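You operate a simulated robot arm through the tools that you are given. There is no shell and no other tool. Be economical: measure what you need, move in short steps, check, and stop when the job is done.

The job below is to be done with a simulated two-armed robot. You get a single attempt, and the scene is never put back.

## Task
Pick up the batch card with one hand, pass it to the other hand and put it on the air bench shelf. Set down upright: batch card.

The check looks at the end state, three seconds after you hand in, the way a careful person would. Anything else that was tipped, shoved, dropped, spilled or broken makes it a failure.

## Robot
Two 7-joint arms with two-finger parallel grippers on one trunk, on a base that drives. Base frame: it is fixed to the floor where the robot stands at the start and does not move with it; the origin is under the middle of the robot, x ahead of it, y to its left, z up; the surface under the hand at the start is at about z = 0.95. Units: m, rad, N and s.
The left shoulder is at the start at [0.07, 0.163, 1.145], the right one opposite. With the tool pointing down near the work surface each hand reaches from about 0.38 to 0.88 m from the robot's upright axis, wherever it stands, measured 20 degrees to its own side. Places, roughly: air bench shelf (18x120 cm) [-0.72, -4.46, 0.3]. Payload 3.43 kg a hand.
Tool frame (each hand has its own): the origin (TCP) lies between the finger pads and is the grasp point; the fingertips stand 0.034 m ahead of it; z points along the fingers, y is the line along which they close. The gripper opens to 0.128 m. The fingers are 0.024 m wide and 0.012 m thick; the gripper's body (0.048 by 0.13 m) begins 0.096 m behind the TCP.
Orientation is that of the tool frame in the base frame, as a unit quaternion [x, y, z, w]. With the fingers straight down and closing along the base's y, the tool's x points along the base's -x, its y along +y and its z along -z.

## Interface
- The arms move only by the tool apply_moves. It takes "left_series", "right_series" or both (then of equal length, played together; a hand with none holds still); each is a list of rows, each a list of 3 entries, a list of its own where there are three numbers: the shift along the base's x, y, z in cm, then the turn, a rotation vector about the base's x, y, z in rad, then the finger opening in cm, from 0 to 12.8. In form: [[[x, y, z], [ax, ay, az], grip], ...]. A call has 1 to 10 rows; each row shifts and turns the commanded pose from where the row before left it. A row lasts 0.2 s, in which the tool goes at most 0.05 m and 0.15 rad; a call with a longer step from one row to the next is refused whole, and so is a gripper value outside its range. A pose out of reach is approached as far as the arm can. The call stops where the force on the tool passes 40 N (or 10 N more than at its start, if that is more) or the arm is blocked; 0.2 s more then pass. The fingers move at their own pace (about 0.153 m/s each) and stop on an object; they squeeze with about 39 N. The grip force told is the motor's: it shows also when the fingers shut on nothing. Time passes only in rows, and 0.2 s behind the last, so rows that do not move let the fingers close. It gives the time, the measured TCP pose, the force on the tool (base axes), the opening and the grip force at its end, in the units of the frame above (readings bear some noise), with the torque about the TCP (base axes, N m) and any sound that the robot's microphone picked up.
- Cameras (640 x 400 px; columns grow to the right, rows downward): "scene" is now at [0.1366, -0.0271, 1.3808]; the picture's right is [-0.31, -0.95, 0.00], its down [-0.47, 0.15, -0.87] and it looks along [0.83, -0.27, -0.49] (base axes); focal length 294 px, centre (320, 200). "left" rides on the left gripper at [0.076, 0.011, -0.16] in its tool frame; the picture's right is [-0.15, 0.99, 0.00], its down [-0.88, -0.13, -0.46] and it looks along [-0.45, -0.07, 0.89] (tool axes); focal length 234 px, centre (320, 200). "right" rides on the right gripper at [0.076, -0.011, -0.16] in its tool frame; the picture's right is [0.15, 0.99, 0.00], its down [-0.88, 0.13, -0.46] and it looks along [-0.45, 0.07, 0.89] (tool axes); focal length 234 px, centre (320, 200). There is no depth. A picture from a camera that has moved, and an enlarged one, comes with that camera's place and axes in the base frame and with its lens.
- camera(camera): a new picture of that camera. No time passes.
- raise_lower(by): slides the trunk up (or, below 0, down) by that many m; the arms and the scene camera ride with it, the base frame stays. It gives what a move gives, with no picture.
- base_move(legs): drives the robot by 1 to 6 legs, each [ahead, left, turn to the left] in m, m and rad, along the robot's own axes; the way and the turn of a leg run together, so that a leg with both is an arc; at most 1.5 m and 3.142 rad a leg. The arms and the cameras ride along, it lands a little off, and it stops where it bumps. It gives what a move gives.
- pan_tilt(pan, tilt): turns the head with the scene camera to pan (to the left, within 1.501 rad either way) and tilt (down, from -0.506 to 1.204), counted from straight ahead of the robot. It gives what a move gives.
- close_up(camera, box): a new picture of the part [left, top, right, bottom] of that camera's present view, enlarged. No time passes.
- close_job(): hands the job in; it is judged then, once.

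Go step by step. Nothing tells you exact positions but the pictures and the camera data: compare them with the known pose of the tool, close in by small moves and look again before you grip or let go. The budget is 120 turns and 100 pictures, counting those below and the enlarged ones. Unless the task says otherwise, let go and move clear before handing in.

The tools are called by a JSON object that holds its "op" and its "data". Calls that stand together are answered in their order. apply_moves: Moves the arms, as the interface text tells. Its arguments: {"type":"object","properties":{"left_series":{"type":"array","items":{"type":"array"}},"right_series":{"type":"array","items":{"type":"array"}}},"required":[]} The other tools are called the same way: raise_lower (by) slides the trunk up or down; base_move (legs) drives the base; pan_tilt (pan, tilt) turns the head that bears the scene camera; camera (camera) takes a picture; close_up (camera, box) takes an enlarged picture of a part of a camera's view; close_job () hands the job in.

At the start:

```text
t: 0.0
left_tool_pos: [0.6313, 0.1048, 1.1894]
left_tcp_rot: [0.0, 1.0, 0.0, -0.001]
left_ft_force: [0.6, 0.2, -0.4]
left_moment: [0.01, -0.02, 0.02]
left_opening: 0.128
left_grasp_force: 0.0
right_tool_pos: [0.4326, -0.2911, 1.2589]
right_tcp_rot: [0.001, 1.0, 0.0, 0.001]
right_ft_force: [-0.1, 0.2, -0.4]
right_moment: [-0.01, -0.01, 0.0]
right_opening: 0.128
right_grasp_force: 0.0
trunk travel left (down, up): [-0.625, 0.315]
robot x, y, heading: [0.0036, 0.0036, -0.004]
head pan, tilt: [-0.316, 0.513]
```

scene: 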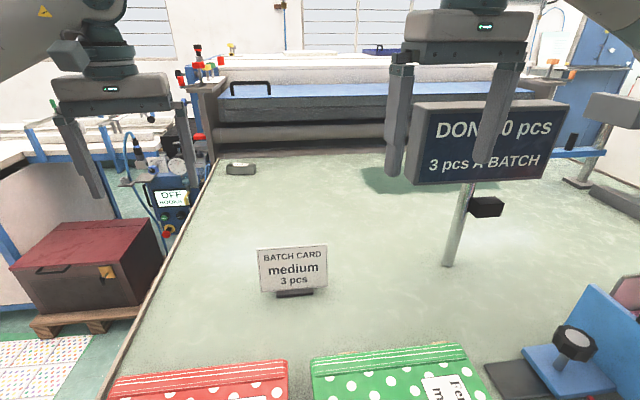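
right: 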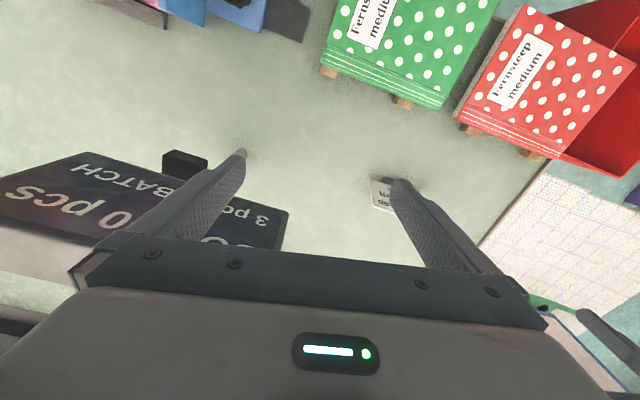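
left: 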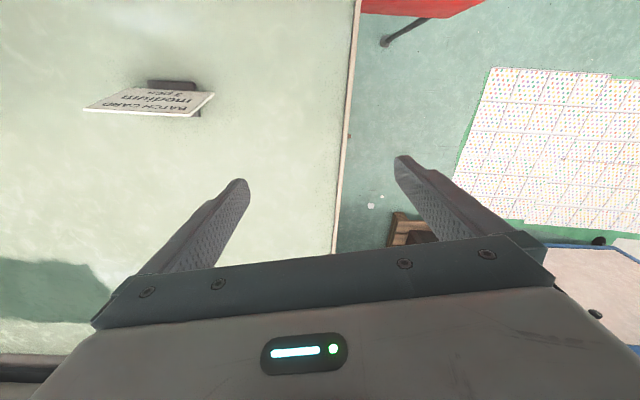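

The batch card stands on the table at roughly (0.53, -0.11), facing the robot. I'll look closer before planning the grasp.

{"op": "close_up", "data": {"camera": "scene", "box": [235, 225, 355, 315]}}

{"op": "close_up", "data": {"camera": "left", "box": [60, 60, 240, 140]}}

```text
4.44 times, centred on (295, 270) of scene
camera zoom: at [0.1366, -0.0271, 1.3808], right [-0.31, -0.95, 0.0], down [-0.47, 0.15, -0.87], along [0.83, -0.27, -0.49], focal length 1306 px, centre (431, -111)
```

zoom: 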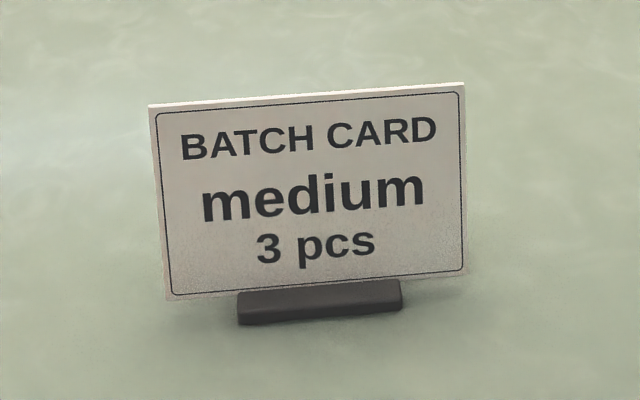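

```text
3.56 times, centred on (150, 100) of left
camera zoom: at [0.5564, 0.1157, 1.3484], right [0.15, 0.99, 0.0], down [0.88, -0.13, 0.46], along [0.45, -0.07, -0.89], focal length 833 px, centre (924, 556)
```

zoom: 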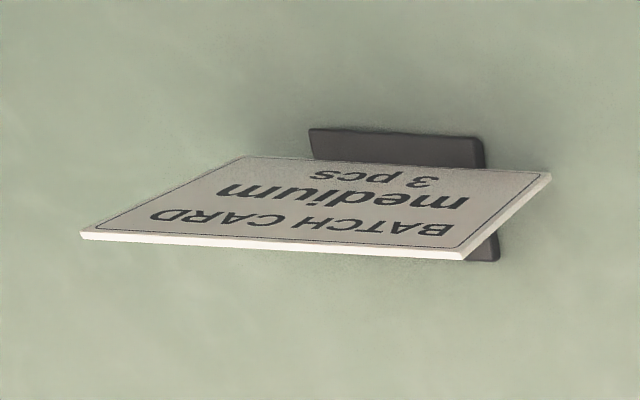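

The card is about 12.8 cm wide, stands to z≈1.045, is yawed about -11° and leans back about 13°. Before choosing which hand places it, I'll look towards the shelf on the right.

{"op": "pan_tilt", "data": {"pan": -1.5, "tilt": 0.25}}

{"op": "camera", "data": {"camera": "scene"}}

```text
t: 1.4
left_tool_pos: [0.6309, 0.1057, 1.1904]
left_tcp_rot: [0.0, 1.0, 0.0, 0.001]
left_ft_force: [-0.5, -0.1, 0.2]
left_moment: [-0.03, 0.02, 0.02]
left_opening: 0.1278
left_grasp_force: 0.1
right_tool_pos: [0.4314, -0.2911, 1.2588]
right_tcp_rot: [0.001, 1.0, 0.0, 0.0]
right_ft_force: [0.1, -0.2, 0.5]
right_moment: [-0.01, -0.01, 0.04]
right_opening: 0.1281
right_grasp_force: 0.1
trunk travel left (down, up): [-0.625, 0.315]
robot x, y, heading: [0.0011, 0.0006, -0.0]
head pan, tilt: [-1.499, 0.25]
```

```text
94 pictures are left
camera scene: at [0.0572, -0.092, 1.4052], right [-1.0, -0.07, 0.0], down [-0.02, 0.25, -0.97], along [0.07, -0.97, -0.25], focal length 294 px, centre (320, 200)
```

scene: 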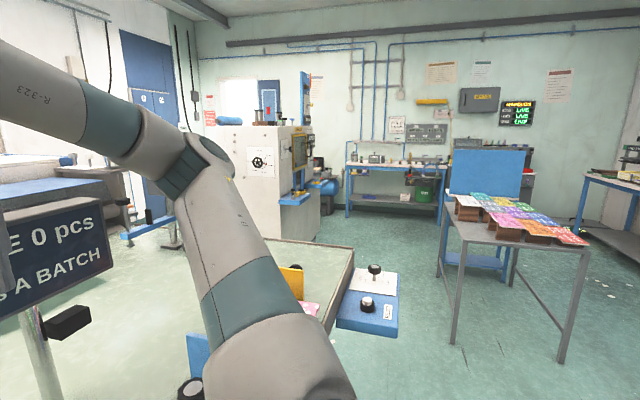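

{"op": "close_up", "data": {"camera": "scene", "box": [320, 130, 480, 230]}}

```text
4.00 times, centred on (400, 180) of scene
camera zoom: at [0.0572, -0.092, 1.4052], right [-1.0, -0.07, 0.0], down [-0.02, 0.25, -0.97], along [0.07, -0.97, -0.25], focal length 1176 px, centre (0, 280)
```

zoom: 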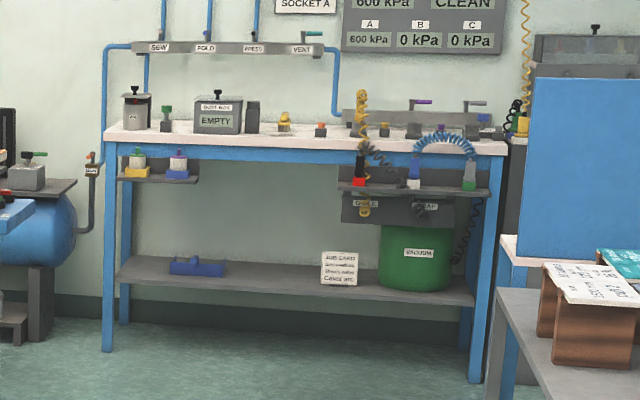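

The target is the lower shelf of the wall bench, which has free space between the blue block and the job card. The left hand will pick the card from above at its left part. Then the right hand, pitched 45°, will take the near edge and place it. Now I turn the head back and bring the left hand over the card.

{"op": "pan_tilt", "data": {"pan": -0.2, "tilt": 0.6}}

{"op": "apply_moves", "data": {"left_series": [[[-0.49, -1.98, 0], [0, 0, 0.1375], 12.8], [[-0.49, -1.98, 0], [0, 0, 0.1375], 12.8], [[-0.49, -1.98, 0], [0, 0, 0.1375], 12.8], [[-0.49, -1.98, 0], [0, 0, 0.1375], 12.8], [[-0.49, -1.98, 0], [0, 0, 0.1375], 12.8], [[-0.49, -1.98, 0], [0, 0, 0.1375], 12.8], [[-0.49, -1.98, 0], [0, 0, 0.1375], 12.8], [[-0.49, -1.98, 0], [0, 0, 0.1375], 12.8], [[-0.49, -1.98, 0], [0, 0, 0.1375], 12.8], [[-0.49, -1.98, 0], [0, 0, 0.1375], 12.8]]}}

{"op": "camera", "data": {"camera": "scene"}}

{"op": "camera", "data": {"camera": "left"}}

```text
t: 2.9
left_tool_pos: [0.6316, 0.1056, 1.1896]
left_tcp_rot: [0.001, 1.0, 0.001, 0.0]
left_ft_force: [0.3, 0.0, 0.7]
left_moment: [-0.02, -0.01, -0.06]
left_opening: 0.1279
left_grasp_force: 0.0
right_tool_pos: [0.4324, -0.2917, 1.2592]
right_tcp_rot: [0.001, 1.0, 0.0, -0.001]
right_ft_force: [0.2, 0.5, 1.0]
right_moment: [0.0, 0.0, 0.0]
right_opening: 0.128
right_grasp_force: 0.1
trunk travel left (down, up): [-0.625, 0.315]
robot x, y, heading: [0.0016, -0.001, 0.002]
head pan, tilt: [-0.201, 0.6]
```

```text
t: 5.1
left_tool_pos: [0.581, -0.0958, 1.1894]
left_tcp_rot: [-0.636, 0.771, 0.001, 0.0]
left_ft_force: [0.2, 0.2, 1.0]
left_moment: [0.04, -0.02, -0.01]
left_opening: 0.1279
left_grasp_force: 0.0
right_tool_pos: [0.4336, -0.2916, 1.2585]
right_tcp_rot: [0.001, 1.0, 0.002, 0.0]
right_ft_force: [-0.8, 0.6, 0.1]
right_moment: [0.05, -0.02, 0.01]
right_opening: 0.1281
right_grasp_force: 0.2
trunk travel left (down, up): [-0.625, 0.315]
robot x, y, heading: [0.0014, -0.0009, 0.001]
head pan, tilt: [-0.201, 0.6]
```

```text
92 pictures are left
camera scene: at [0.1367, -0.0178, 1.373], right [-0.2, -0.98, 0.0], down [-0.55, 0.11, -0.82], along [0.81, -0.16, -0.57], focal length 294 px, centre (320, 200)
```

scene: 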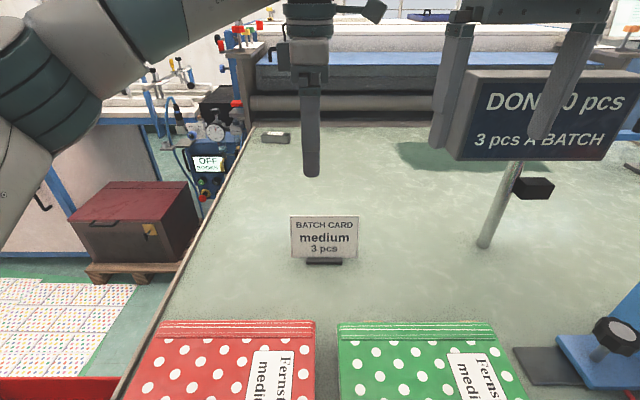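

```text
91 pictures are left
camera left: at [0.5555, -0.1684, 1.3486], right [-0.94, 0.33, 0.0], down [0.3, 0.84, 0.46], along [0.15, 0.43, -0.89], focal length 234 px, centre (320, 200)
```

left: 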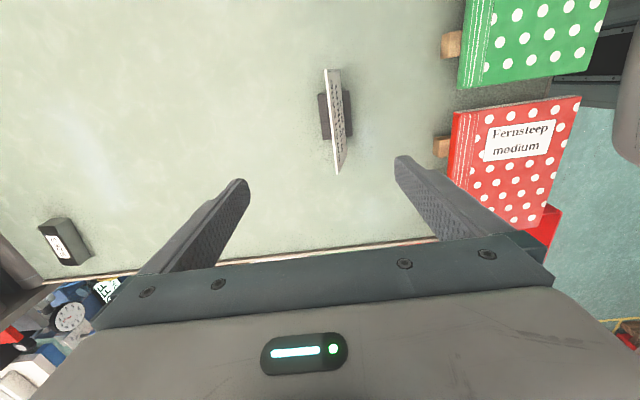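

The hand is above the card and well lined up. I tilt it to match the card's lean and come down to the pre-grasp pose.

{"op": "apply_moves", "data": {"left_series": [[[0.1, 0.2, -2], [0.023, 0.115, 0], 8], [[0, 0.1, -2], [0.023, 0.115, 0], 6], [[0, 0.1, -2.2], [0, 0, 0], 5], [[0, 0, 0], [0, 0, 0], 5]]}}

{"op": "close_up", "data": {"camera": "scene", "box": [240, 100, 400, 300]}}

{"op": "camera", "data": {"camera": "left"}}

```text
t: 6.1
left_tool_pos: [0.5822, -0.0891, 1.1279]
left_tcp_rot: [-0.631, 0.767, 0.091, -0.074]
left_ft_force: [-0.3, 0.3, 0.5]
left_moment: [0.04, 0.0, 0.02]
left_opening: 0.05
left_grasp_force: 0.0
right_tool_pos: [0.432, -0.2925, 1.2586]
right_tcp_rot: [0.001, 1.0, 0.001, 0.0]
right_ft_force: [-0.6, 0.1, -0.3]
right_moment: [0.01, 0.0, 0.0]
right_opening: 0.1281
right_grasp_force: 0.1
trunk travel left (down, up): [-0.625, 0.315]
robot x, y, heading: [0.0047, -0.0024, -0.003]
head pan, tilt: [-0.201, 0.6]
```

```text
2.00 times, centred on (320, 200) of scene
camera zoom: at [0.137, -0.0171, 1.373], right [-0.2, -0.98, 0.0], down [-0.55, 0.11, -0.82], along [0.81, -0.16, -0.57], focal length 588 px, centre (320, 200)
```

zoom: 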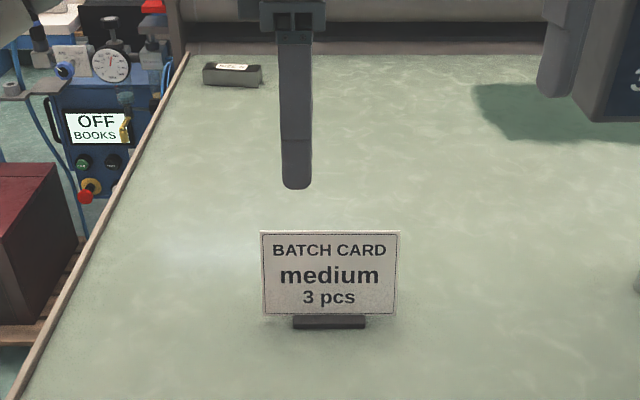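

```text
89 pictures are left
camera left: at [0.5944, -0.169, 1.2849], right [-0.92, 0.33, 0.23], down [0.4, 0.82, 0.41], along [-0.05, 0.47, -0.88], focal length 234 px, centre (320, 200)
```

left: 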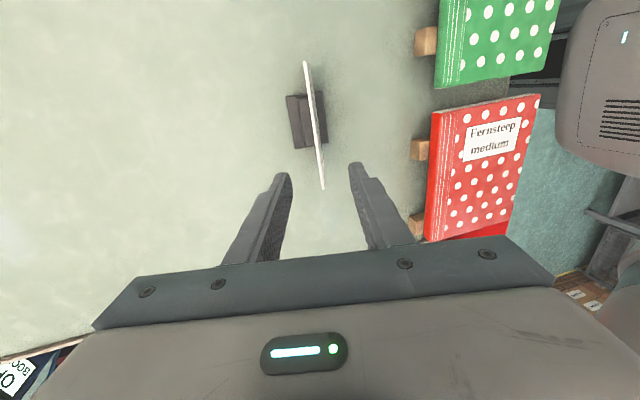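

Alignment is good: the card is edge-on and centred between the fingers. I slide down along the lean and close.

{"op": "apply_moves", "data": {"left_series": [[[-0.57, 0.1, -2.4], [0, 0, 0], 5], [[-0.57, 0.1, -2.4], [0, 0, 0], 5], [[-0.57, 0.1, -2.4], [0, 0, 0], 5], [[-0.57, 0.1, -2.4], [0, 0, 0], 5], [[0, 0, 0], [0, 0, 0], 5]]}}

{"op": "camera", "data": {"camera": "left"}}

{"op": "close_up", "data": {"camera": "scene", "box": [240, 100, 400, 300]}}

```text
t: 7.3
left_tool_pos: [0.5592, -0.0859, 1.0323]
left_tcp_rot: [-0.631, 0.767, 0.09, -0.074]
left_ft_force: [0.7, -0.7, 0.9]
left_moment: [0.0, -0.01, 0.01]
left_opening: 0.0501
left_grasp_force: 0.0
right_tool_pos: [0.4321, -0.2898, 1.2593]
right_tcp_rot: [0.001, 1.0, 0.001, 0.0]
right_ft_force: [-0.8, 0.6, -0.6]
right_moment: [0.02, -0.03, 0.0]
right_opening: 0.1281
right_grasp_force: 0.0
trunk travel left (down, up): [-0.625, 0.315]
robot x, y, heading: [0.0029, 0.0011, -0.002]
head pan, tilt: [-0.201, 0.6]
```

```text
88 pictures are left
camera left: at [0.5716, -0.1661, 1.1897], right [-0.92, 0.33, 0.23], down [0.4, 0.82, 0.41], along [-0.05, 0.47, -0.88], focal length 234 px, centre (320, 200)
```

left: 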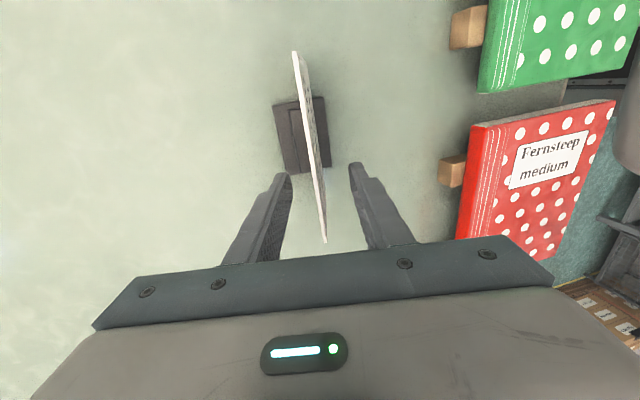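

```text
2.00 times, centred on (320, 200) of scene
camera zoom: at [0.1366, -0.0168, 1.3731], right [-0.2, -0.98, 0.0], down [-0.55, 0.11, -0.83], along [0.81, -0.16, -0.56], focal length 588 px, centre (320, 200)
```

zoom: 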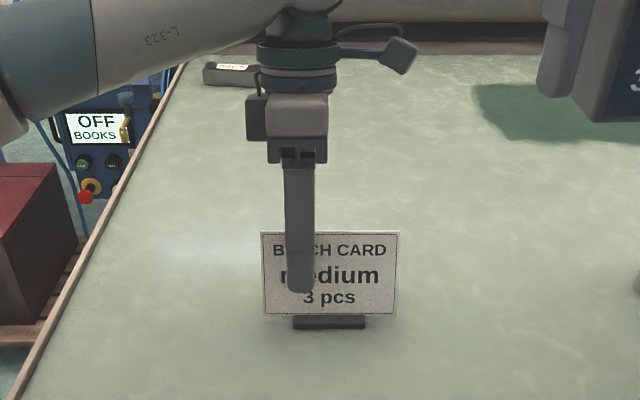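

The fingers straddle the card; I close.

{"op": "apply_moves", "data": {"left_series": [[[0, 0, 0], [0, 0, 0], 3], [[0, 0, 0], [0, 0, 0], 1.5], [[0, 0, 0], [0, 0, 0], 0], [[0, 0, 0], [0, 0, 0], 0]]}}

{"op": "close_up", "data": {"camera": "scene", "box": [240, 100, 400, 300]}}

{"op": "camera", "data": {"camera": "left"}}

```text
t: 8.3
left_tool_pos: [0.5605, -0.0875, 1.0324]
left_tcp_rot: [-0.63, 0.767, 0.091, -0.074]
left_ft_force: [0.3, 0.7, 0.3]
left_moment: [0.0, 0.05, -0.01]
left_opening: 0.0022
left_grasp_force: 37.0
right_tool_pos: [0.4325, -0.2906, 1.2585]
right_tcp_rot: [0.0, 1.0, 0.0, 0.0]
right_ft_force: [0.2, -0.5, -0.3]
right_moment: [0.03, 0.01, 0.0]
right_opening: 0.1282
right_grasp_force: 0.0
trunk travel left (down, up): [-0.625, 0.315]
robot x, y, heading: [-0.0051, -0.0004, -0.002]
head pan, tilt: [-0.201, 0.6]
```

```text
2.00 times, centred on (320, 200) of scene
camera zoom: at [0.137, -0.0165, 1.373], right [-0.2, -0.98, 0.0], down [-0.55, 0.11, -0.82], along [0.81, -0.16, -0.57], focal length 588 px, centre (320, 200)
```

zoom: 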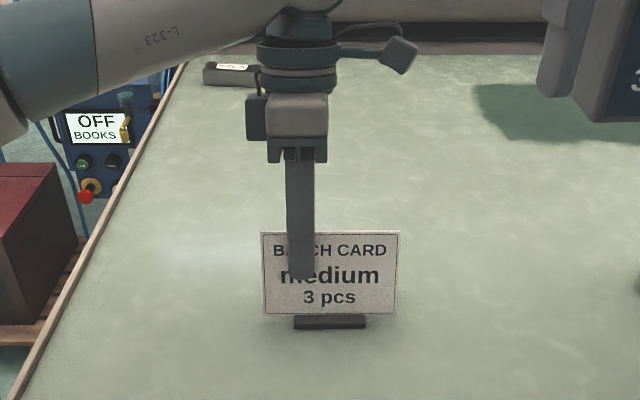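

```text
85 pictures are left
camera left: at [0.5719, -0.1658, 1.1898], right [-0.92, 0.33, 0.23], down [0.4, 0.82, 0.41], along [-0.05, 0.47, -0.88], focal length 234 px, centre (320, 200)
```

left: 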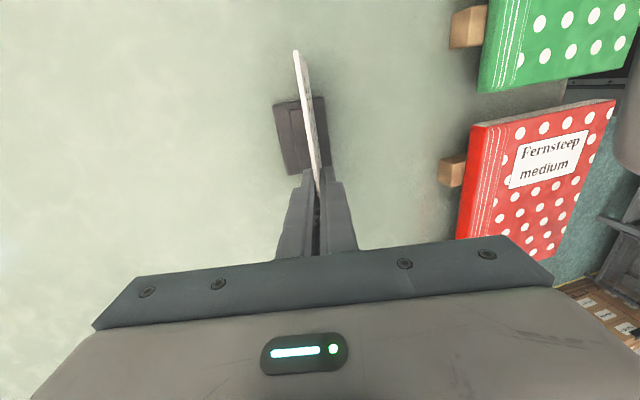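

The card is gripped at 2.2 mm with 37 N. I lift it straight up and then turn it so the plane runs along x.

{"op": "apply_moves", "data": {"left_series": [[[0, 0, 1], [0, 0, 0], 0], [[0, 0, 2], [0, 0, 0], 0], [[0, 0, 3], [0, 0, 0], 0], [[0, 0, 4], [0, 0, 0], 0], [[0, 0, 4], [0, 0, 0], 0]]}}

{"op": "camera", "data": {"camera": "scene"}}

```text
t: 9.5
left_tool_pos: [0.5577, -0.0864, 1.1732]
left_tcp_rot: [-0.63, 0.768, 0.09, -0.074]
left_ft_force: [-0.2, -0.7, -0.9]
left_moment: [0.05, -0.04, 0.01]
left_opening: 0.0025
left_grasp_force: 37.1
right_tool_pos: [0.4305, -0.2917, 1.259]
right_tcp_rot: [0.0, 1.0, 0.0, 0.0]
right_ft_force: [-0.1, -1.1, 0.4]
right_moment: [0.0, -0.05, -0.06]
right_opening: 0.1281
right_grasp_force: 0.1
trunk travel left (down, up): [-0.625, 0.315]
robot x, y, heading: [0.0012, -0.0008, 0.003]
head pan, tilt: [-0.201, 0.6]
```

```text
84 pictures are left
camera scene: at [0.1357, -0.0168, 1.3731], right [-0.2, -0.98, 0.0], down [-0.55, 0.11, -0.83], along [0.81, -0.16, -0.56], focal length 294 px, centre (320, 200)
```

scene: 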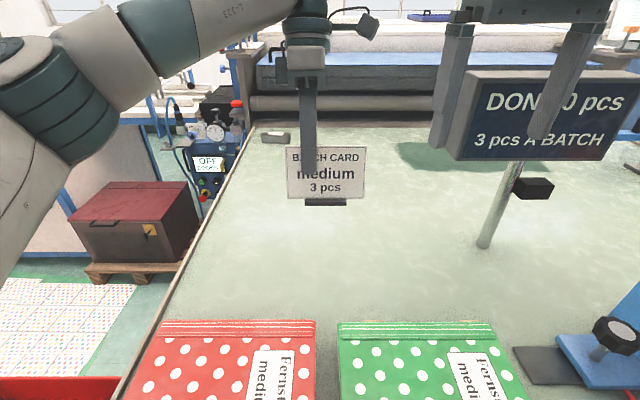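

{"op": "apply_moves", "data": {"left_series": [[[0.4, 0.9, 0.7], [0, 0, -0.1375], 0], [[0.4, 0.9, 0.7], [0, 0, -0.1375], 0], [[0.4, 0.9, 0.7], [0, 0, -0.1375], 0], [[0.4, 0.9, 0.7], [0, 0, -0.1375], 0], [[0.4, 0.9, 0.7], [0, 0, -0.1375], 0], [[0.4, 0.9, 0.7], [0, 0, -0.1375], 0], [[0.4, 0.9, 0.7], [0, 0, -0.1375], 0], [[0.4, 0.9, 0.7], [0, 0, -0.1375], 0], [[0.4, 0.9, 0.7], [0, 0, -0.1375], 0], [[0.4, 0.9, 0.7], [0, 0, -0.1375], 0]]}}

{"op": "camera", "data": {"camera": "scene"}}

{"op": "camera", "data": {"camera": "right"}}

```text
t: 11.7
left_tool_pos: [0.601, 0.0052, 1.2417]
left_tcp_rot: [0.001, 0.993, 0.117, 0.0]
left_ft_force: [0.3, 0.0, -1.2]
left_moment: [-0.03, -0.05, 0.0]
left_opening: 0.0024
left_grasp_force: 37.1
right_tool_pos: [0.4334, -0.2895, 1.2591]
right_tcp_rot: [0.001, 1.0, 0.0, 0.0]
right_ft_force: [-0.5, -0.5, 0.8]
right_moment: [0.01, 0.0, -0.04]
right_opening: 0.128
right_grasp_force: 0.1
trunk travel left (down, up): [-0.625, 0.315]
robot x, y, heading: [0.0067, 0.003, -0.001]
head pan, tilt: [-0.201, 0.6]
```

```text
83 pictures are left
camera scene: at [0.137, -0.0159, 1.373], right [-0.2, -0.98, 0.0], down [-0.55, 0.11, -0.82], along [0.81, -0.16, -0.57], focal length 294 px, centre (320, 200)
```

scene: 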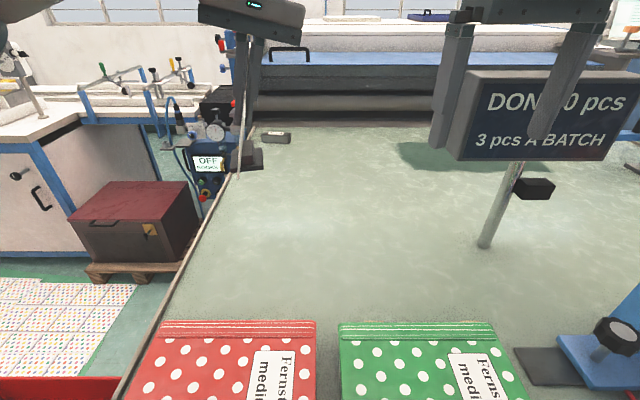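

```text
82 pictures are left
camera right: at [0.3555, -0.302, 1.4189], right [-0.15, 0.99, 0.0], down [0.88, 0.13, 0.46], along [0.45, 0.07, -0.89], focal length 234 px, centre (320, 200)
```

right: 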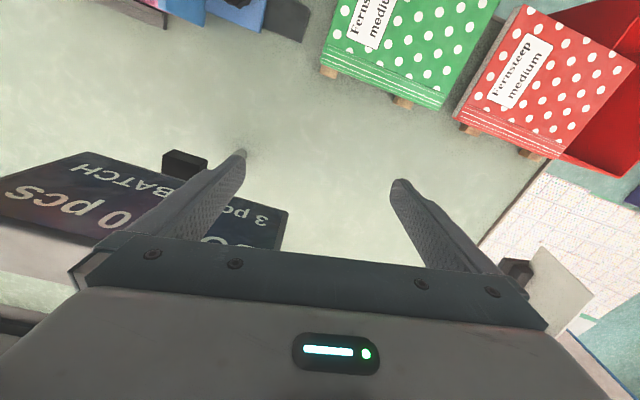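

The card now runs along x and is held steady. I shift the left hand forward and right to give the wrists room, then bring the right hand to a 45° pre-grasp behind the near edge.

{"op": "apply_moves", "data": {"left_series": [[[2, -2.5, 0], [0, 0, 0], 0], [[2, -2.5, 0], [0, 0, 0], 0], [[2, -2.5, 0], [0, 0, 0], 0], [[2, -2.5, 0], [0, 0, 0], 0]]}}

{"op": "apply_moves", "data": {"right_series": [[[0, 2.2, 0.6], [0.1175, 0, 0], 9], [[0, 2.2, 0.6], [0.1175, 0, 0], 6], [[1.2, 2.2, 0.6], [0, -0.127, -0.0305], 6], [[1.5, 2.2, 0.6], [0, -0.127, -0.0305], 6], [[1.5, 2.2, 0.6], [0, -0.127, -0.0305], 6], [[1.7, 2.2, 0.6], [0, -0.127, -0.0305], 6], [[1.7, 2.2, 0.6], [0, -0.127, -0.0305], 6], [[1.7, 2.5, 0.6], [0, -0.127, -0.0305], 6], [[0, 0, 0], [0, 0, 0], 6]]}}

{"op": "camera", "data": {"camera": "scene"}}

{"op": "camera", "data": {"camera": "right"}}

{"op": "camera", "data": {"camera": "left"}}

```text
t: 12.7
left_tool_pos: [0.6647, -0.0629, 1.2396]
left_tcp_rot: [-0.004, 0.994, 0.111, -0.001]
left_ft_force: [1.3, 1.7, -0.8]
left_moment: [-0.05, 0.0, 0.02]
left_opening: 0.0023
left_grasp_force: 37.2
left hand out of reach, approached as far as the arm can: row 4
right_tool_pos: [0.4336, -0.2871, 1.2584]
right_tcp_rot: [0.0, 1.0, -0.001, -0.001]
right_ft_force: [0.0, 0.9, 0.1]
right_moment: [-0.05, -0.02, 0.01]
right_opening: 0.128
right_grasp_force: 0.1
trunk travel left (down, up): [-0.625, 0.315]
robot x, y, heading: [-0.0002, 0.001, 0.004]
head pan, tilt: [-0.201, 0.6]
```

```text
t: 14.7
left_tool_pos: [0.6633, -0.065, 1.2391]
left_tcp_rot: [-0.005, 0.994, 0.113, 0.0]
left_ft_force: [0.0, 0.0, -1.0]
left_moment: [0.0, -0.04, 0.0]
left_opening: 0.0022
left_grasp_force: 36.6
right_tool_pos: [0.525, -0.1098, 1.3069]
right_tcp_rot: [0.047, 0.917, 0.108, 0.381]
right_ft_force: [0.2, -0.3, 0.1]
right_moment: [-0.03, -0.02, 0.02]
right_opening: 0.06
right_grasp_force: 0.0
trunk travel left (down, up): [-0.625, 0.315]
robot x, y, heading: [-0.0011, 0.0027, 0.002]
head pan, tilt: [-0.201, 0.6]
```

```text
81 pictures are left
camera scene: at [0.1359, -0.0158, 1.3731], right [-0.2, -0.98, 0.0], down [-0.55, 0.11, -0.83], along [0.81, -0.16, -0.56], focal length 294 px, centre (320, 200)
```

scene: 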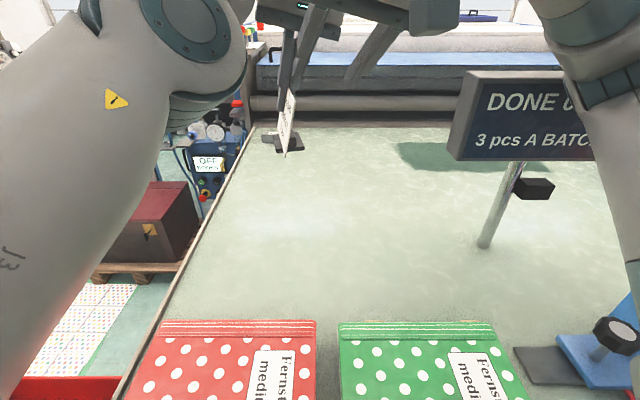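

```text
80 pictures are left
camera right: at [0.3577, -0.1352, 1.3633], right [-0.1, 0.99, 0.13], down [0.3, -0.09, 0.95], along [0.95, 0.14, -0.29], focal length 234 px, centre (320, 200)
```

right: 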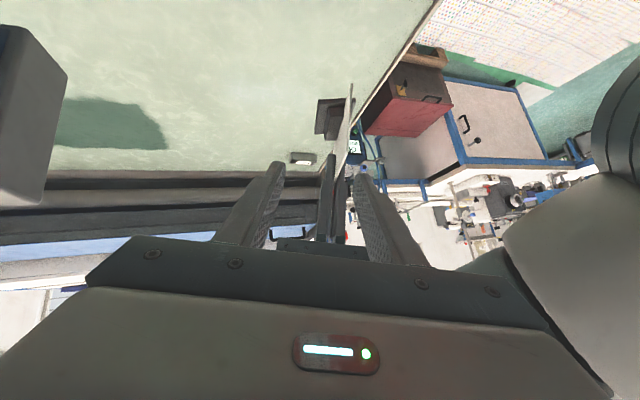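

```text
79 pictures are left
camera left: at [0.5888, -0.0916, 1.3961], right [0.14, 0.96, 0.22], down [0.88, -0.22, 0.41], along [0.45, 0.14, -0.88], focal length 234 px, centre (320, 200)
```

left: 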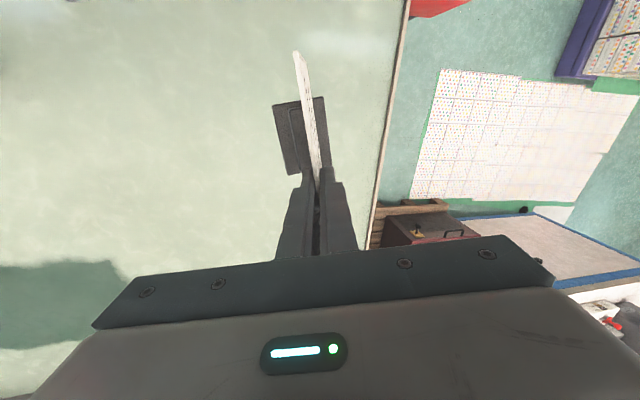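

The left arm hit its reach slightly short. I reset its command to a comfortable reachable place, then re-read.

{"op": "apply_moves", "data": {"left_series": [[[-1.6, 3.0, 0], [0, 0, 0], 0], [[0, 0, 0], [0, 0, 0], 0]]}}

```text
t: 15.3
left_tool_pos: [0.6458, -0.0435, 1.2396]
left_tcp_rot: [0.0, 0.993, 0.118, 0.001]
left_ft_force: [0.4, 0.2, -1.1]
left_moment: [0.04, 0.0, -0.03]
left_opening: 0.0023
left_grasp_force: 36.7
right_tool_pos: [0.5257, -0.1125, 1.3073]
right_tcp_rot: [0.045, 0.917, 0.109, 0.38]
right_ft_force: [0.0, -0.3, 0.5]
right_moment: [-0.04, -0.06, -0.02]
right_opening: 0.0599
right_grasp_force: 0.0
trunk travel left (down, up): [-0.625, 0.315]
robot x, y, heading: [-0.0002, -0.0018, -0.006]
head pan, tilt: [-0.201, 0.6]
```

{"op": "apply_moves", "data": {"right_series": [[[-2.2, 1, 0], [0, 0, 0], 6], [[-1.2, 2.1, 0], [0, 0, 0], 6], [[0, 2.1, 0], [0, 0, 0], 6], [[0, 0, 0], [0, 0, 0], 6]]}}

{"op": "camera", "data": {"camera": "right"}}

{"op": "camera", "data": {"camera": "scene"}}

```text
t: 16.3
left_tool_pos: [0.6463, -0.0429, 1.2392]
left_tcp_rot: [-0.001, 0.993, 0.117, 0.001]
left_ft_force: [0.2, 0.1, 0.5]
left_moment: [0.01, -0.01, 0.02]
left_opening: 0.0022
left_grasp_force: 36.2
right_tool_pos: [0.4934, -0.0611, 1.307]
right_tcp_rot: [0.046, 0.918, 0.109, 0.379]
right_ft_force: [-0.1, 0.0, -0.3]
right_moment: [0.0, 0.02, 0.02]
right_opening: 0.0599
right_grasp_force: 0.0
trunk travel left (down, up): [-0.625, 0.315]
robot x, y, heading: [0.0007, -0.0029, -0.002]
head pan, tilt: [-0.201, 0.6]
```

```text
78 pictures are left
camera right: at [0.3242, -0.0854, 1.3627], right [-0.1, 0.99, 0.13], down [0.3, -0.1, 0.95], along [0.95, 0.14, -0.29], focal length 234 px, centre (320, 200)
```

right: 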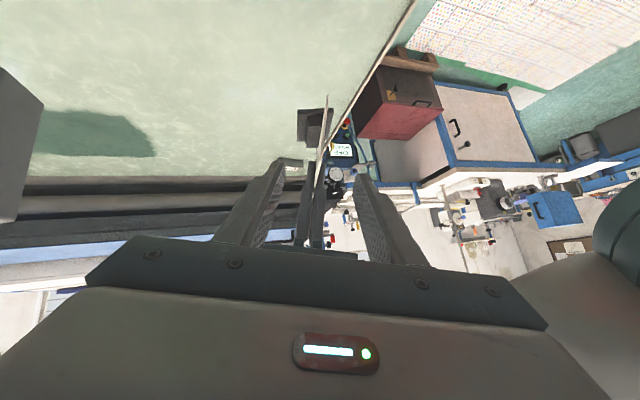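

```text
77 pictures are left
camera scene: at [0.1368, -0.0172, 1.373], right [-0.2, -0.98, 0.0], down [-0.55, 0.11, -0.82], along [0.81, -0.16, -0.57], focal length 294 px, centre (320, 200)
```

scene: 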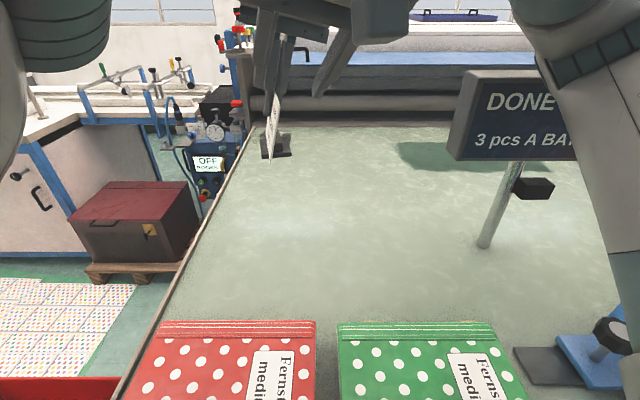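

The card is edge-on and centred between the right fingers. I advance along the tool axis in two stages.

{"op": "apply_moves", "data": {"right_series": [[[1.7, 0.42, -1.7], [0, 0, 0], 6], [[1.7, 0.42, -1.7], [0, 0, 0], 6], [[1.7, 0.42, -1.7], [0, 0, 0], 6], [[0, 0, 0], [0, 0, 0], 6]]}}

{"op": "camera", "data": {"camera": "right"}}

{"op": "close_up", "data": {"camera": "scene", "box": [200, 0, 400, 200]}}

```text
t: 17.3
left_tool_pos: [0.6334, -0.0361, 1.247]
left_tcp_rot: [-0.001, 0.994, 0.114, 0.005]
left_ft_force: [0.9, -0.2, -0.7]
left_moment: [0.02, -0.01, 0.0]
left_opening: 0.0022
left_grasp_force: 36.9
right_tool_pos: [0.5299, -0.043, 1.2624]
right_tcp_rot: [0.044, 0.915, 0.107, 0.387]
right_ft_force: [0.1, 0.0, 0.2]
right_moment: [0.02, 0.02, 0.02]
right_opening: 0.0602
right_grasp_force: 0.0
trunk travel left (down, up): [-0.625, 0.315]
robot x, y, heading: [0.0004, -0.0008, -0.001]
head pan, tilt: [-0.201, 0.6]
```

```text
76 pictures are left
camera right: at [0.3607, -0.0682, 1.3167], right [-0.1, 0.99, 0.12], down [0.29, -0.09, 0.95], along [0.95, 0.14, -0.27], focal length 234 px, centre (320, 200)
```

right: 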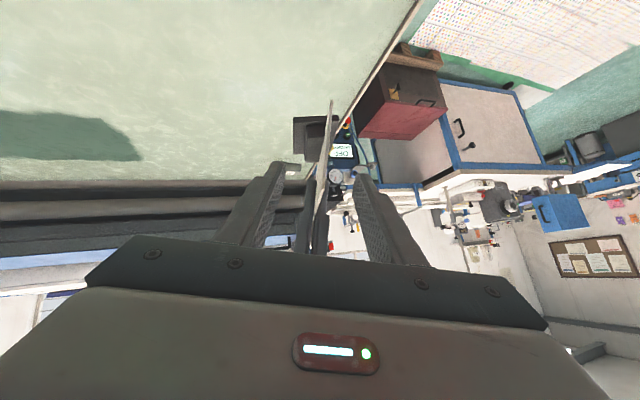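

```text
2.00 times, centred on (300, 100) of scene
camera zoom: at [0.1212, -0.0096, 1.3748], right [-0.2, -0.98, 0.0], down [-0.54, 0.11, -0.83], along [0.81, -0.17, -0.55], focal length 588 px, centre (360, 400)
```

zoom: 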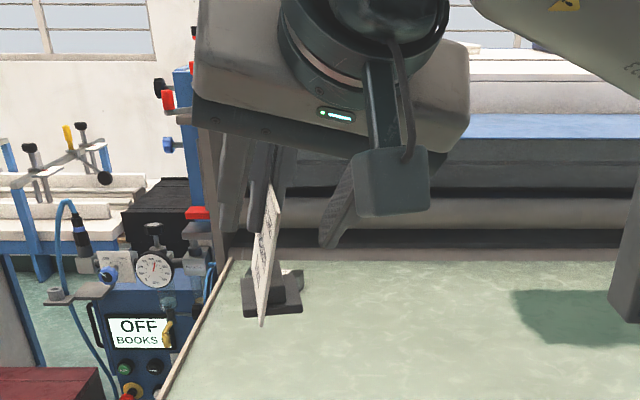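

The whole upper body shifted about 1.5 cm back, as if something on the robot is pressing on an obstacle. I look at the right arm and surroundings before going on.

{"op": "pan_tilt", "data": {"pan": -0.9, "tilt": 0.6}}

{"op": "camera", "data": {"camera": "scene"}}

```text
t: 18.3
left_tool_pos: [0.6318, -0.0357, 1.2477]
left_tcp_rot: [-0.001, 0.993, 0.114, 0.007]
left_ft_force: [-0.8, 0.1, -1.1]
left_moment: [0.01, -0.03, 0.03]
left_opening: 0.0023
left_grasp_force: 37.2
right_tool_pos: [0.5282, -0.0445, 1.2628]
right_tcp_rot: [0.043, 0.915, 0.108, 0.386]
right_ft_force: [0.0, -0.7, 0.5]
right_moment: [0.0, 0.01, -0.01]
right_opening: 0.0598
right_grasp_force: 0.2
trunk travel left (down, up): [-0.625, 0.315]
robot x, y, heading: [0.0001, -0.0016, 0.002]
head pan, tilt: [-0.901, 0.6]
```

```text
74 pictures are left
camera scene: at [0.0892, -0.0614, 1.3746], right [-0.78, -0.62, -0.01], down [-0.34, 0.44, -0.83], along [0.52, -0.65, -0.56], focal length 294 px, centre (320, 200)
```

scene: 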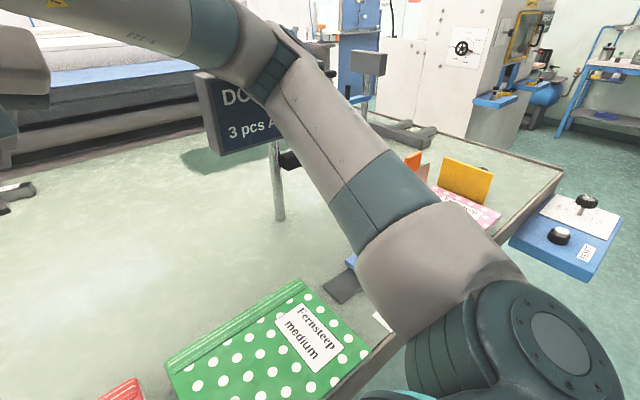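

The right elbow is very close to the DONE sign and seems to be pressing on it, though the post base looks unmoved. I back the right hand off along its path.

{"op": "apply_moves", "data": {"right_series": [[[-1.7, -0.42, 1.7], [0, 0, 0], 6], [[-1.7, -0.42, 1.7], [0, 0, 0], 6], [[-1.7, -0.42, 1.7], [0, 0, 0], 6], [[0, 0, 0], [0, 0, 0], 6]]}}

{"op": "camera", "data": {"camera": "scene"}}

```text
t: 19.3
left_tool_pos: [0.6476, -0.0435, 1.2389]
left_tcp_rot: [0.0, 0.993, 0.118, 0.0]
left_ft_force: [-0.6, -0.7, -1.3]
left_moment: [-0.04, 0.0, 0.02]
left_opening: 0.0022
left_grasp_force: 36.5
right_tool_pos: [0.4922, -0.0595, 1.3084]
right_tcp_rot: [0.045, 0.918, 0.109, 0.379]
right_ft_force: [0.0, -0.6, -0.4]
right_moment: [-0.03, -0.02, 0.01]
right_opening: 0.0603
right_grasp_force: 0.0
trunk travel left (down, up): [-0.625, 0.315]
robot x, y, heading: [-0.0001, -0.0, -0.003]
head pan, tilt: [-0.901, 0.6]
```

```text
73 pictures are left
camera scene: at [0.1057, -0.0684, 1.373], right [-0.78, -0.62, 0.0], down [-0.35, 0.44, -0.82], along [0.51, -0.65, -0.57], focal length 294 px, centre (320, 200)
```

scene: 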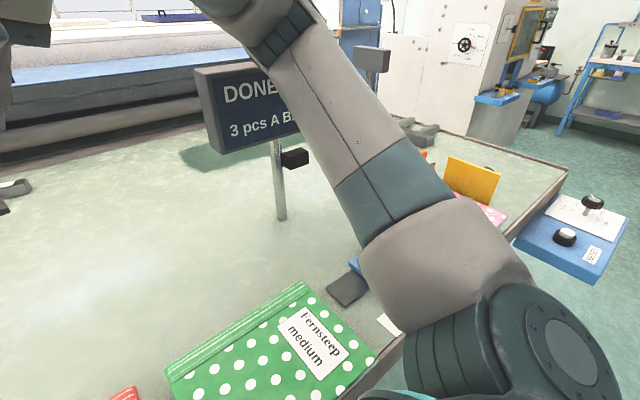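

The body sprang back and the sign stands as before. I'll do the handover away from the table, so I check the floor on both sides and behind before backing off.

{"op": "pan_tilt", "data": {"pan": 1.5, "tilt": 0.6}}

{"op": "camera", "data": {"camera": "scene"}}

{"op": "pan_tilt", "data": {"pan": -1.5, "tilt": 0.6}}

{"op": "camera", "data": {"camera": "scene"}}

```text
t: 21.5
left_tool_pos: [0.6471, -0.0431, 1.2379]
left_tcp_rot: [0.0, 0.993, 0.118, 0.001]
left_ft_force: [0.4, 0.3, -0.2]
left_moment: [0.01, -0.01, -0.01]
left_opening: 0.0026
left_grasp_force: 37.4
right_tool_pos: [0.4916, -0.059, 1.3094]
right_tcp_rot: [0.045, 0.918, 0.109, 0.379]
right_ft_force: [-0.3, 0.5, -0.1]
right_moment: [0.02, -0.02, 0.01]
right_opening: 0.06
right_grasp_force: 0.0
trunk travel left (down, up): [-0.625, 0.315]
robot x, y, heading: [0.001, -0.0002, 0.002]
head pan, tilt: [1.499, 0.6]
```

```text
72 pictures are left
camera scene: at [0.057, 0.0892, 1.373], right [1.0, -0.07, 0.0], down [-0.04, -0.56, -0.83], along [0.06, 0.82, -0.56], focal length 294 px, centre (320, 200)
```

scene: 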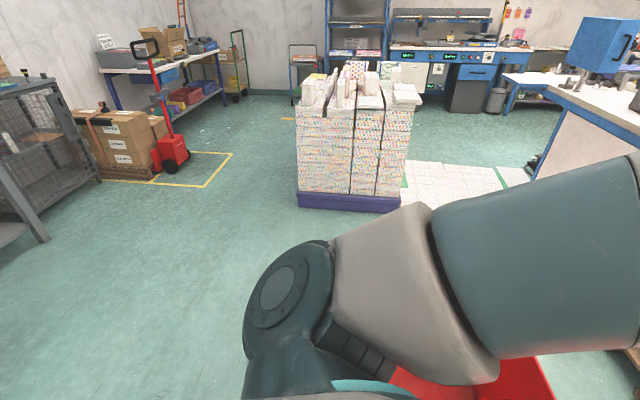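

```text
t: 24.1
left_tool_pos: [0.6469, -0.0427, 1.2379]
left_tcp_rot: [0.0, 0.993, 0.116, 0.0]
left_ft_force: [-0.4, 0.0, -0.4]
left_moment: [-0.01, -0.02, -0.01]
left_opening: 0.0023
left_grasp_force: 36.9
right_tool_pos: [0.4918, -0.0601, 1.307]
right_tcp_rot: [0.046, 0.918, 0.108, 0.38]
right_ft_force: [0.4, 0.5, -0.6]
right_moment: [0.01, -0.02, 0.0]
right_opening: 0.0599
right_grasp_force: 0.1
trunk travel left (down, up): [-0.625, 0.315]
robot x, y, heading: [-0.0001, -0.0012, 0.0]
head pan, tilt: [-1.499, 0.6]
```

```text
71 pictures are left
camera scene: at [0.0569, -0.0871, 1.373], right [-1.0, -0.07, 0.0], down [-0.04, 0.56, -0.83], along [0.06, -0.82, -0.56], focal length 294 px, centre (320, 200)
```

scene: 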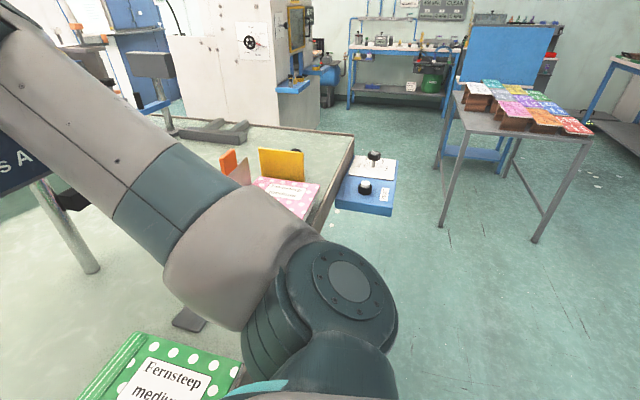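

The floor behind is clear. I back off 0.5 m with both hands held high, then look again.

{"op": "base_move", "data": {"legs": [[-0.5, 0, 0]]}}

{"op": "pan_tilt", "data": {"pan": -0.1, "tilt": 0.45}}

{"op": "camera", "data": {"camera": "scene"}}

```text
t: 27.1
left_tool_pos: [0.1456, -0.0439, 1.2377]
left_tcp_rot: [0.003, 0.993, 0.118, 0.0]
left_ft_force: [0.6, 0.4, -0.9]
left_moment: [-0.01, -0.04, 0.01]
left_opening: 0.0022
left_grasp_force: 36.9
right_tool_pos: [-0.0088, -0.0623, 1.3076]
right_tcp_rot: [0.047, 0.918, 0.108, 0.379]
right_ft_force: [-0.4, 0.0, -0.3]
right_moment: [0.02, -0.02, 0.03]
right_opening: 0.0599
right_grasp_force: 0.0
trunk travel left (down, up): [-0.625, 0.315]
robot x, y, heading: [-0.4975, 0.0003, -0.005]
head pan, tilt: [-1.499, 0.6]
```

```text
t: 28.6
left_tool_pos: [0.1458, -0.0443, 1.2382]
left_tcp_rot: [0.003, 0.993, 0.118, 0.0]
left_ft_force: [0.3, -0.2, -0.8]
left_moment: [-0.02, -0.03, -0.02]
left_opening: 0.0021
left_grasp_force: 36.7
right_tool_pos: [-0.0095, -0.0601, 1.3073]
right_tcp_rot: [0.048, 0.918, 0.107, 0.379]
right_ft_force: [0.4, 0.5, -0.5]
right_moment: [0.01, 0.01, 0.02]
right_opening: 0.06
right_grasp_force: 0.1
trunk travel left (down, up): [-0.625, 0.315]
robot x, y, heading: [-0.4967, 0.0043, -0.006]
head pan, tilt: [-0.099, 0.45]
```

```text
70 pictures are left
camera scene: at [-0.359, -0.0075, 1.3865], right [-0.11, -0.99, 0.0], down [-0.43, 0.05, -0.9], along [0.9, -0.09, -0.44], focal length 294 px, centre (320, 200)
```

scene: 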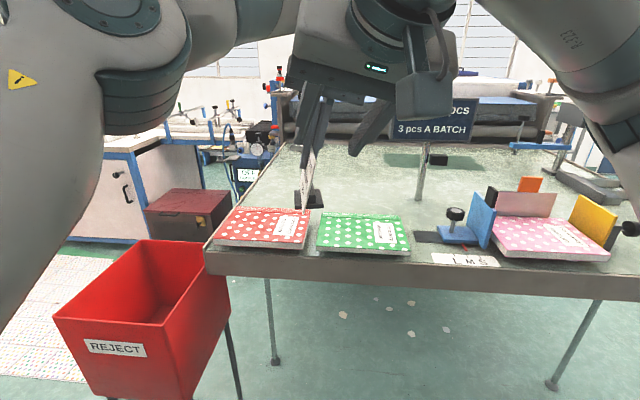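

Now in free space; the sign stands untouched. I advance the right hand along its axis again.

{"op": "apply_moves", "data": {"right_series": [[[1.7, 0.41, -1.72], [0, 0, 0], 6], [[1.7, 0.41, -1.72], [0, 0, 0], 6], [[1.7, 0.41, -1.72], [0, 0, 0], 6], [[0, 0, 0], [0, 0, 0], 6]]}}

{"op": "camera", "data": {"camera": "right"}}

{"op": "close_up", "data": {"camera": "scene", "box": [220, 40, 460, 240]}}

```text
t: 29.6
left_tool_pos: [0.1455, -0.0445, 1.238]
left_tcp_rot: [0.003, 0.993, 0.118, 0.0]
left_ft_force: [-0.1, -1.5, -1.0]
left_moment: [-0.02, -0.08, 0.01]
left_opening: 0.002
left_grasp_force: 37.4
right_tool_pos: [0.0422, -0.0488, 1.2555]
right_tcp_rot: [0.048, 0.917, 0.108, 0.38]
right_ft_force: [-1.0, 0.0, -0.2]
right_moment: [0.01, -0.01, 0.01]
right_opening: 0.06
right_grasp_force: 0.0
trunk travel left (down, up): [-0.625, 0.315]
robot x, y, heading: [-0.5026, 0.003, -0.004]
head pan, tilt: [-0.099, 0.45]
```

```text
69 pictures are left
camera right: at [-0.1255, -0.0724, 1.3117], right [-0.1, 0.99, 0.13], down [0.3, -0.1, 0.95], along [0.95, 0.13, -0.29], focal length 234 px, centre (320, 200)
```

right: 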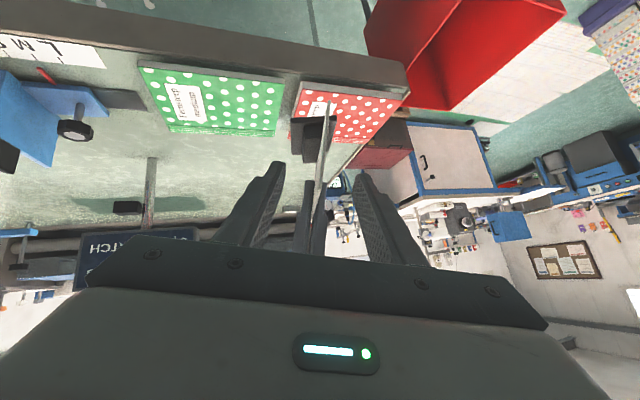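

```text
2.00 times, centred on (340, 140) of scene
camera zoom: at [-0.3594, -0.0074, 1.3866], right [-0.1, -0.99, 0.0], down [-0.43, 0.05, -0.9], along [0.9, -0.09, -0.44], focal length 588 px, centre (280, 320)
```

zoom: 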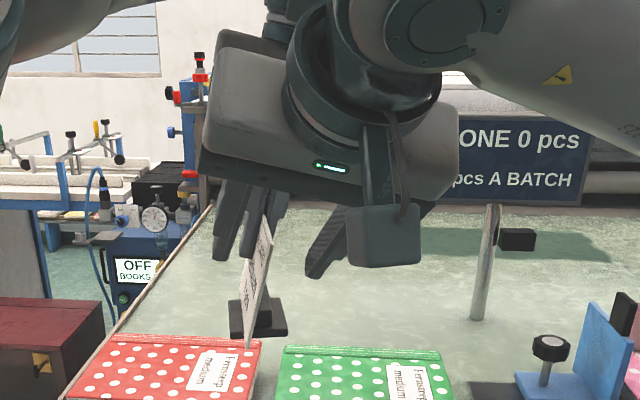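

No body shift this time and the card is centred. I go in the remaining 4.7 cm.

{"op": "apply_moves", "data": {"right_series": [[[1.7, 0.41, -1.7], [0, 0, 0], 6], [[1.6, 0.41, -1.7], [0, 0, 0], 6], [[0, 0, 0], [0, 0, 0], 6]]}}

{"op": "camera", "data": {"camera": "right"}}

{"op": "camera", "data": {"camera": "left"}}

{"op": "close_up", "data": {"camera": "scene", "box": [220, 40, 460, 240]}}

```text
t: 30.4
left_tool_pos: [0.1451, -0.0448, 1.2385]
left_tcp_rot: [0.003, 0.993, 0.117, 0.001]
left_ft_force: [0.5, -0.4, -0.7]
left_moment: [0.01, -0.03, 0.01]
left_opening: 0.0024
left_grasp_force: 36.8
right_tool_pos: [0.0745, -0.0407, 1.22]
right_tcp_rot: [0.047, 0.917, 0.108, 0.38]
right_ft_force: [0.0, 0.3, 0.2]
right_moment: [-0.03, 0.01, 0.01]
right_opening: 0.0597
right_grasp_force: 0.0
trunk travel left (down, up): [-0.625, 0.315]
robot x, y, heading: [-0.4975, 0.0014, -0.003]
head pan, tilt: [-0.099, 0.45]
```

```text
67 pictures are left
camera right: at [-0.0937, -0.0646, 1.2764], right [-0.1, 0.99, 0.13], down [0.3, -0.1, 0.95], along [0.95, 0.13, -0.29], focal length 234 px, centre (320, 200)
```

right: 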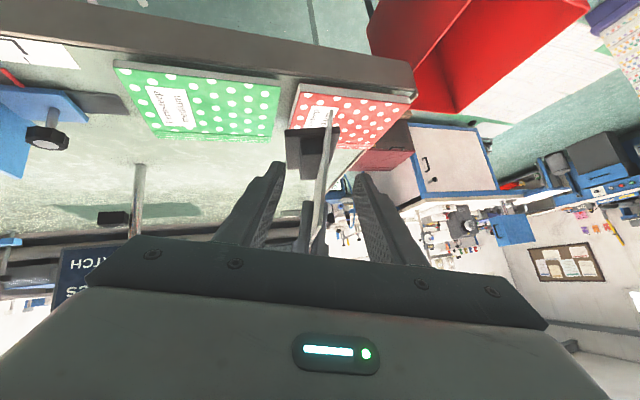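

```text
66 pictures are left
camera left: at [0.0696, -0.0706, 1.3953], right [0.15, 0.96, 0.23], down [0.88, -0.24, 0.41], along [0.45, 0.14, -0.88], focal length 234 px, centre (320, 200)
```

left: 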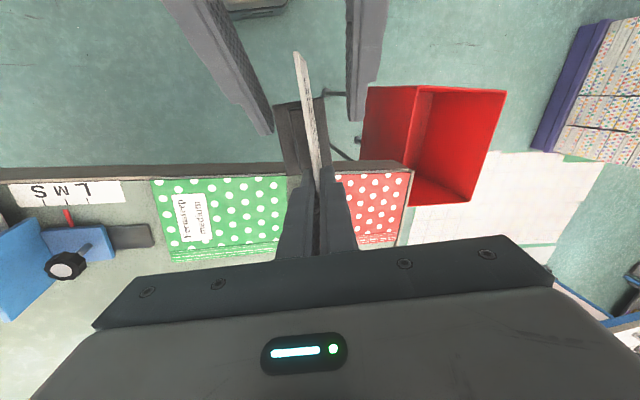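

```text
2.00 times, centred on (340, 140) of scene
camera zoom: at [-0.3596, -0.0074, 1.3866], right [-0.1, -0.99, 0.0], down [-0.43, 0.05, -0.9], along [0.9, -0.09, -0.44], focal length 588 px, centre (280, 320)
```

zoom: 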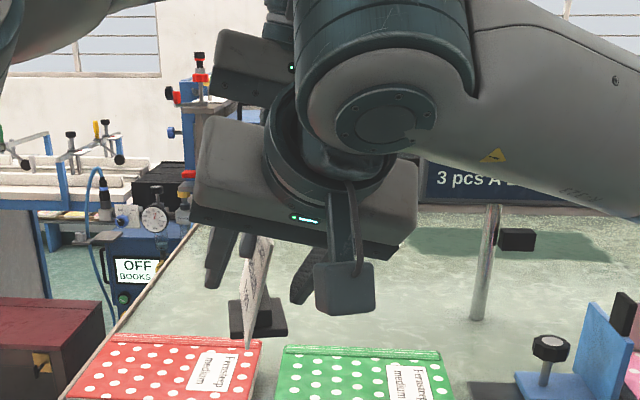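

Both right fingertips straddle the card, clear of the left fingers. I close the right hand.

{"op": "apply_moves", "data": {"right_series": [[[0, 0, 0], [0, 0, 0], 4], [[0, 0, 0], [0, 0, 0], 2], [[0, 0, 0], [0, 0, 0], 0], [[0, 0, 0], [0, 0, 0], 0]]}}

{"op": "camera", "data": {"camera": "left"}}

{"op": "camera", "data": {"camera": "right"}}

```text
t: 31.4
left_tool_pos: [0.1459, -0.0446, 1.2382]
left_tcp_rot: [0.002, 0.993, 0.117, 0.0]
left_ft_force: [-1.0, -3.7, 0.3]
left_moment: [-0.05, -0.01, 0.1]
left_opening: 0.0022
left_grasp_force: 37.0
right_tool_pos: [0.0746, -0.0404, 1.2198]
right_tcp_rot: [0.048, 0.918, 0.108, 0.379]
right_ft_force: [0.7, 3.2, -0.2]
right_moment: [0.01, 0.02, 0.11]
right_opening: 0.0023
right_grasp_force: 36.5
trunk travel left (down, up): [-0.625, 0.315]
robot x, y, heading: [-0.5013, 0.0011, -0.011]
head pan, tilt: [-0.099, 0.45]
```

```text
64 pictures are left
camera left: at [0.07, -0.0708, 1.3951], right [0.15, 0.96, 0.23], down [0.88, -0.24, 0.41], along [0.45, 0.14, -0.88], focal length 234 px, centre (320, 200)
```

left: 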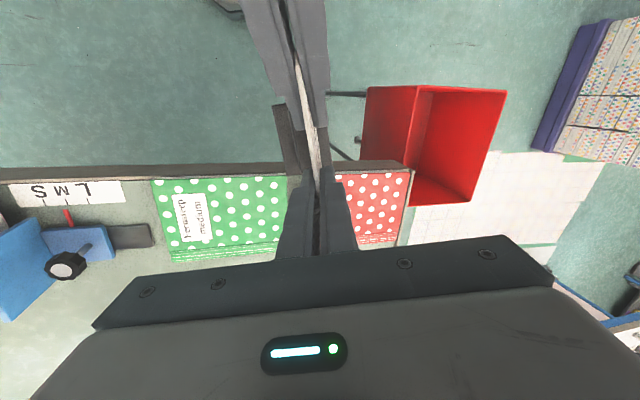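

```text
63 pictures are left
camera right: at [-0.0935, -0.0645, 1.2763], right [-0.1, 0.99, 0.13], down [0.3, -0.1, 0.95], along [0.95, 0.13, -0.29], focal length 234 px, centre (320, 200)
```

right: 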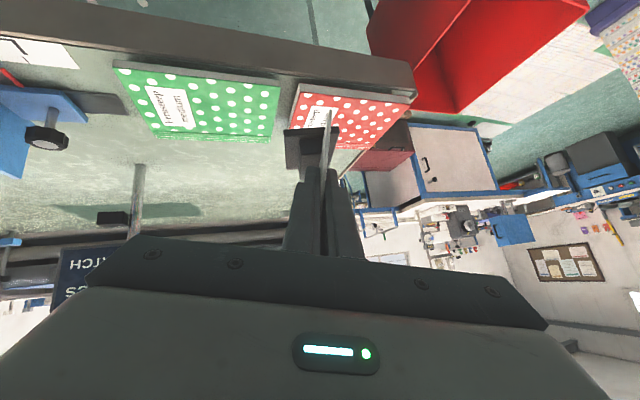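

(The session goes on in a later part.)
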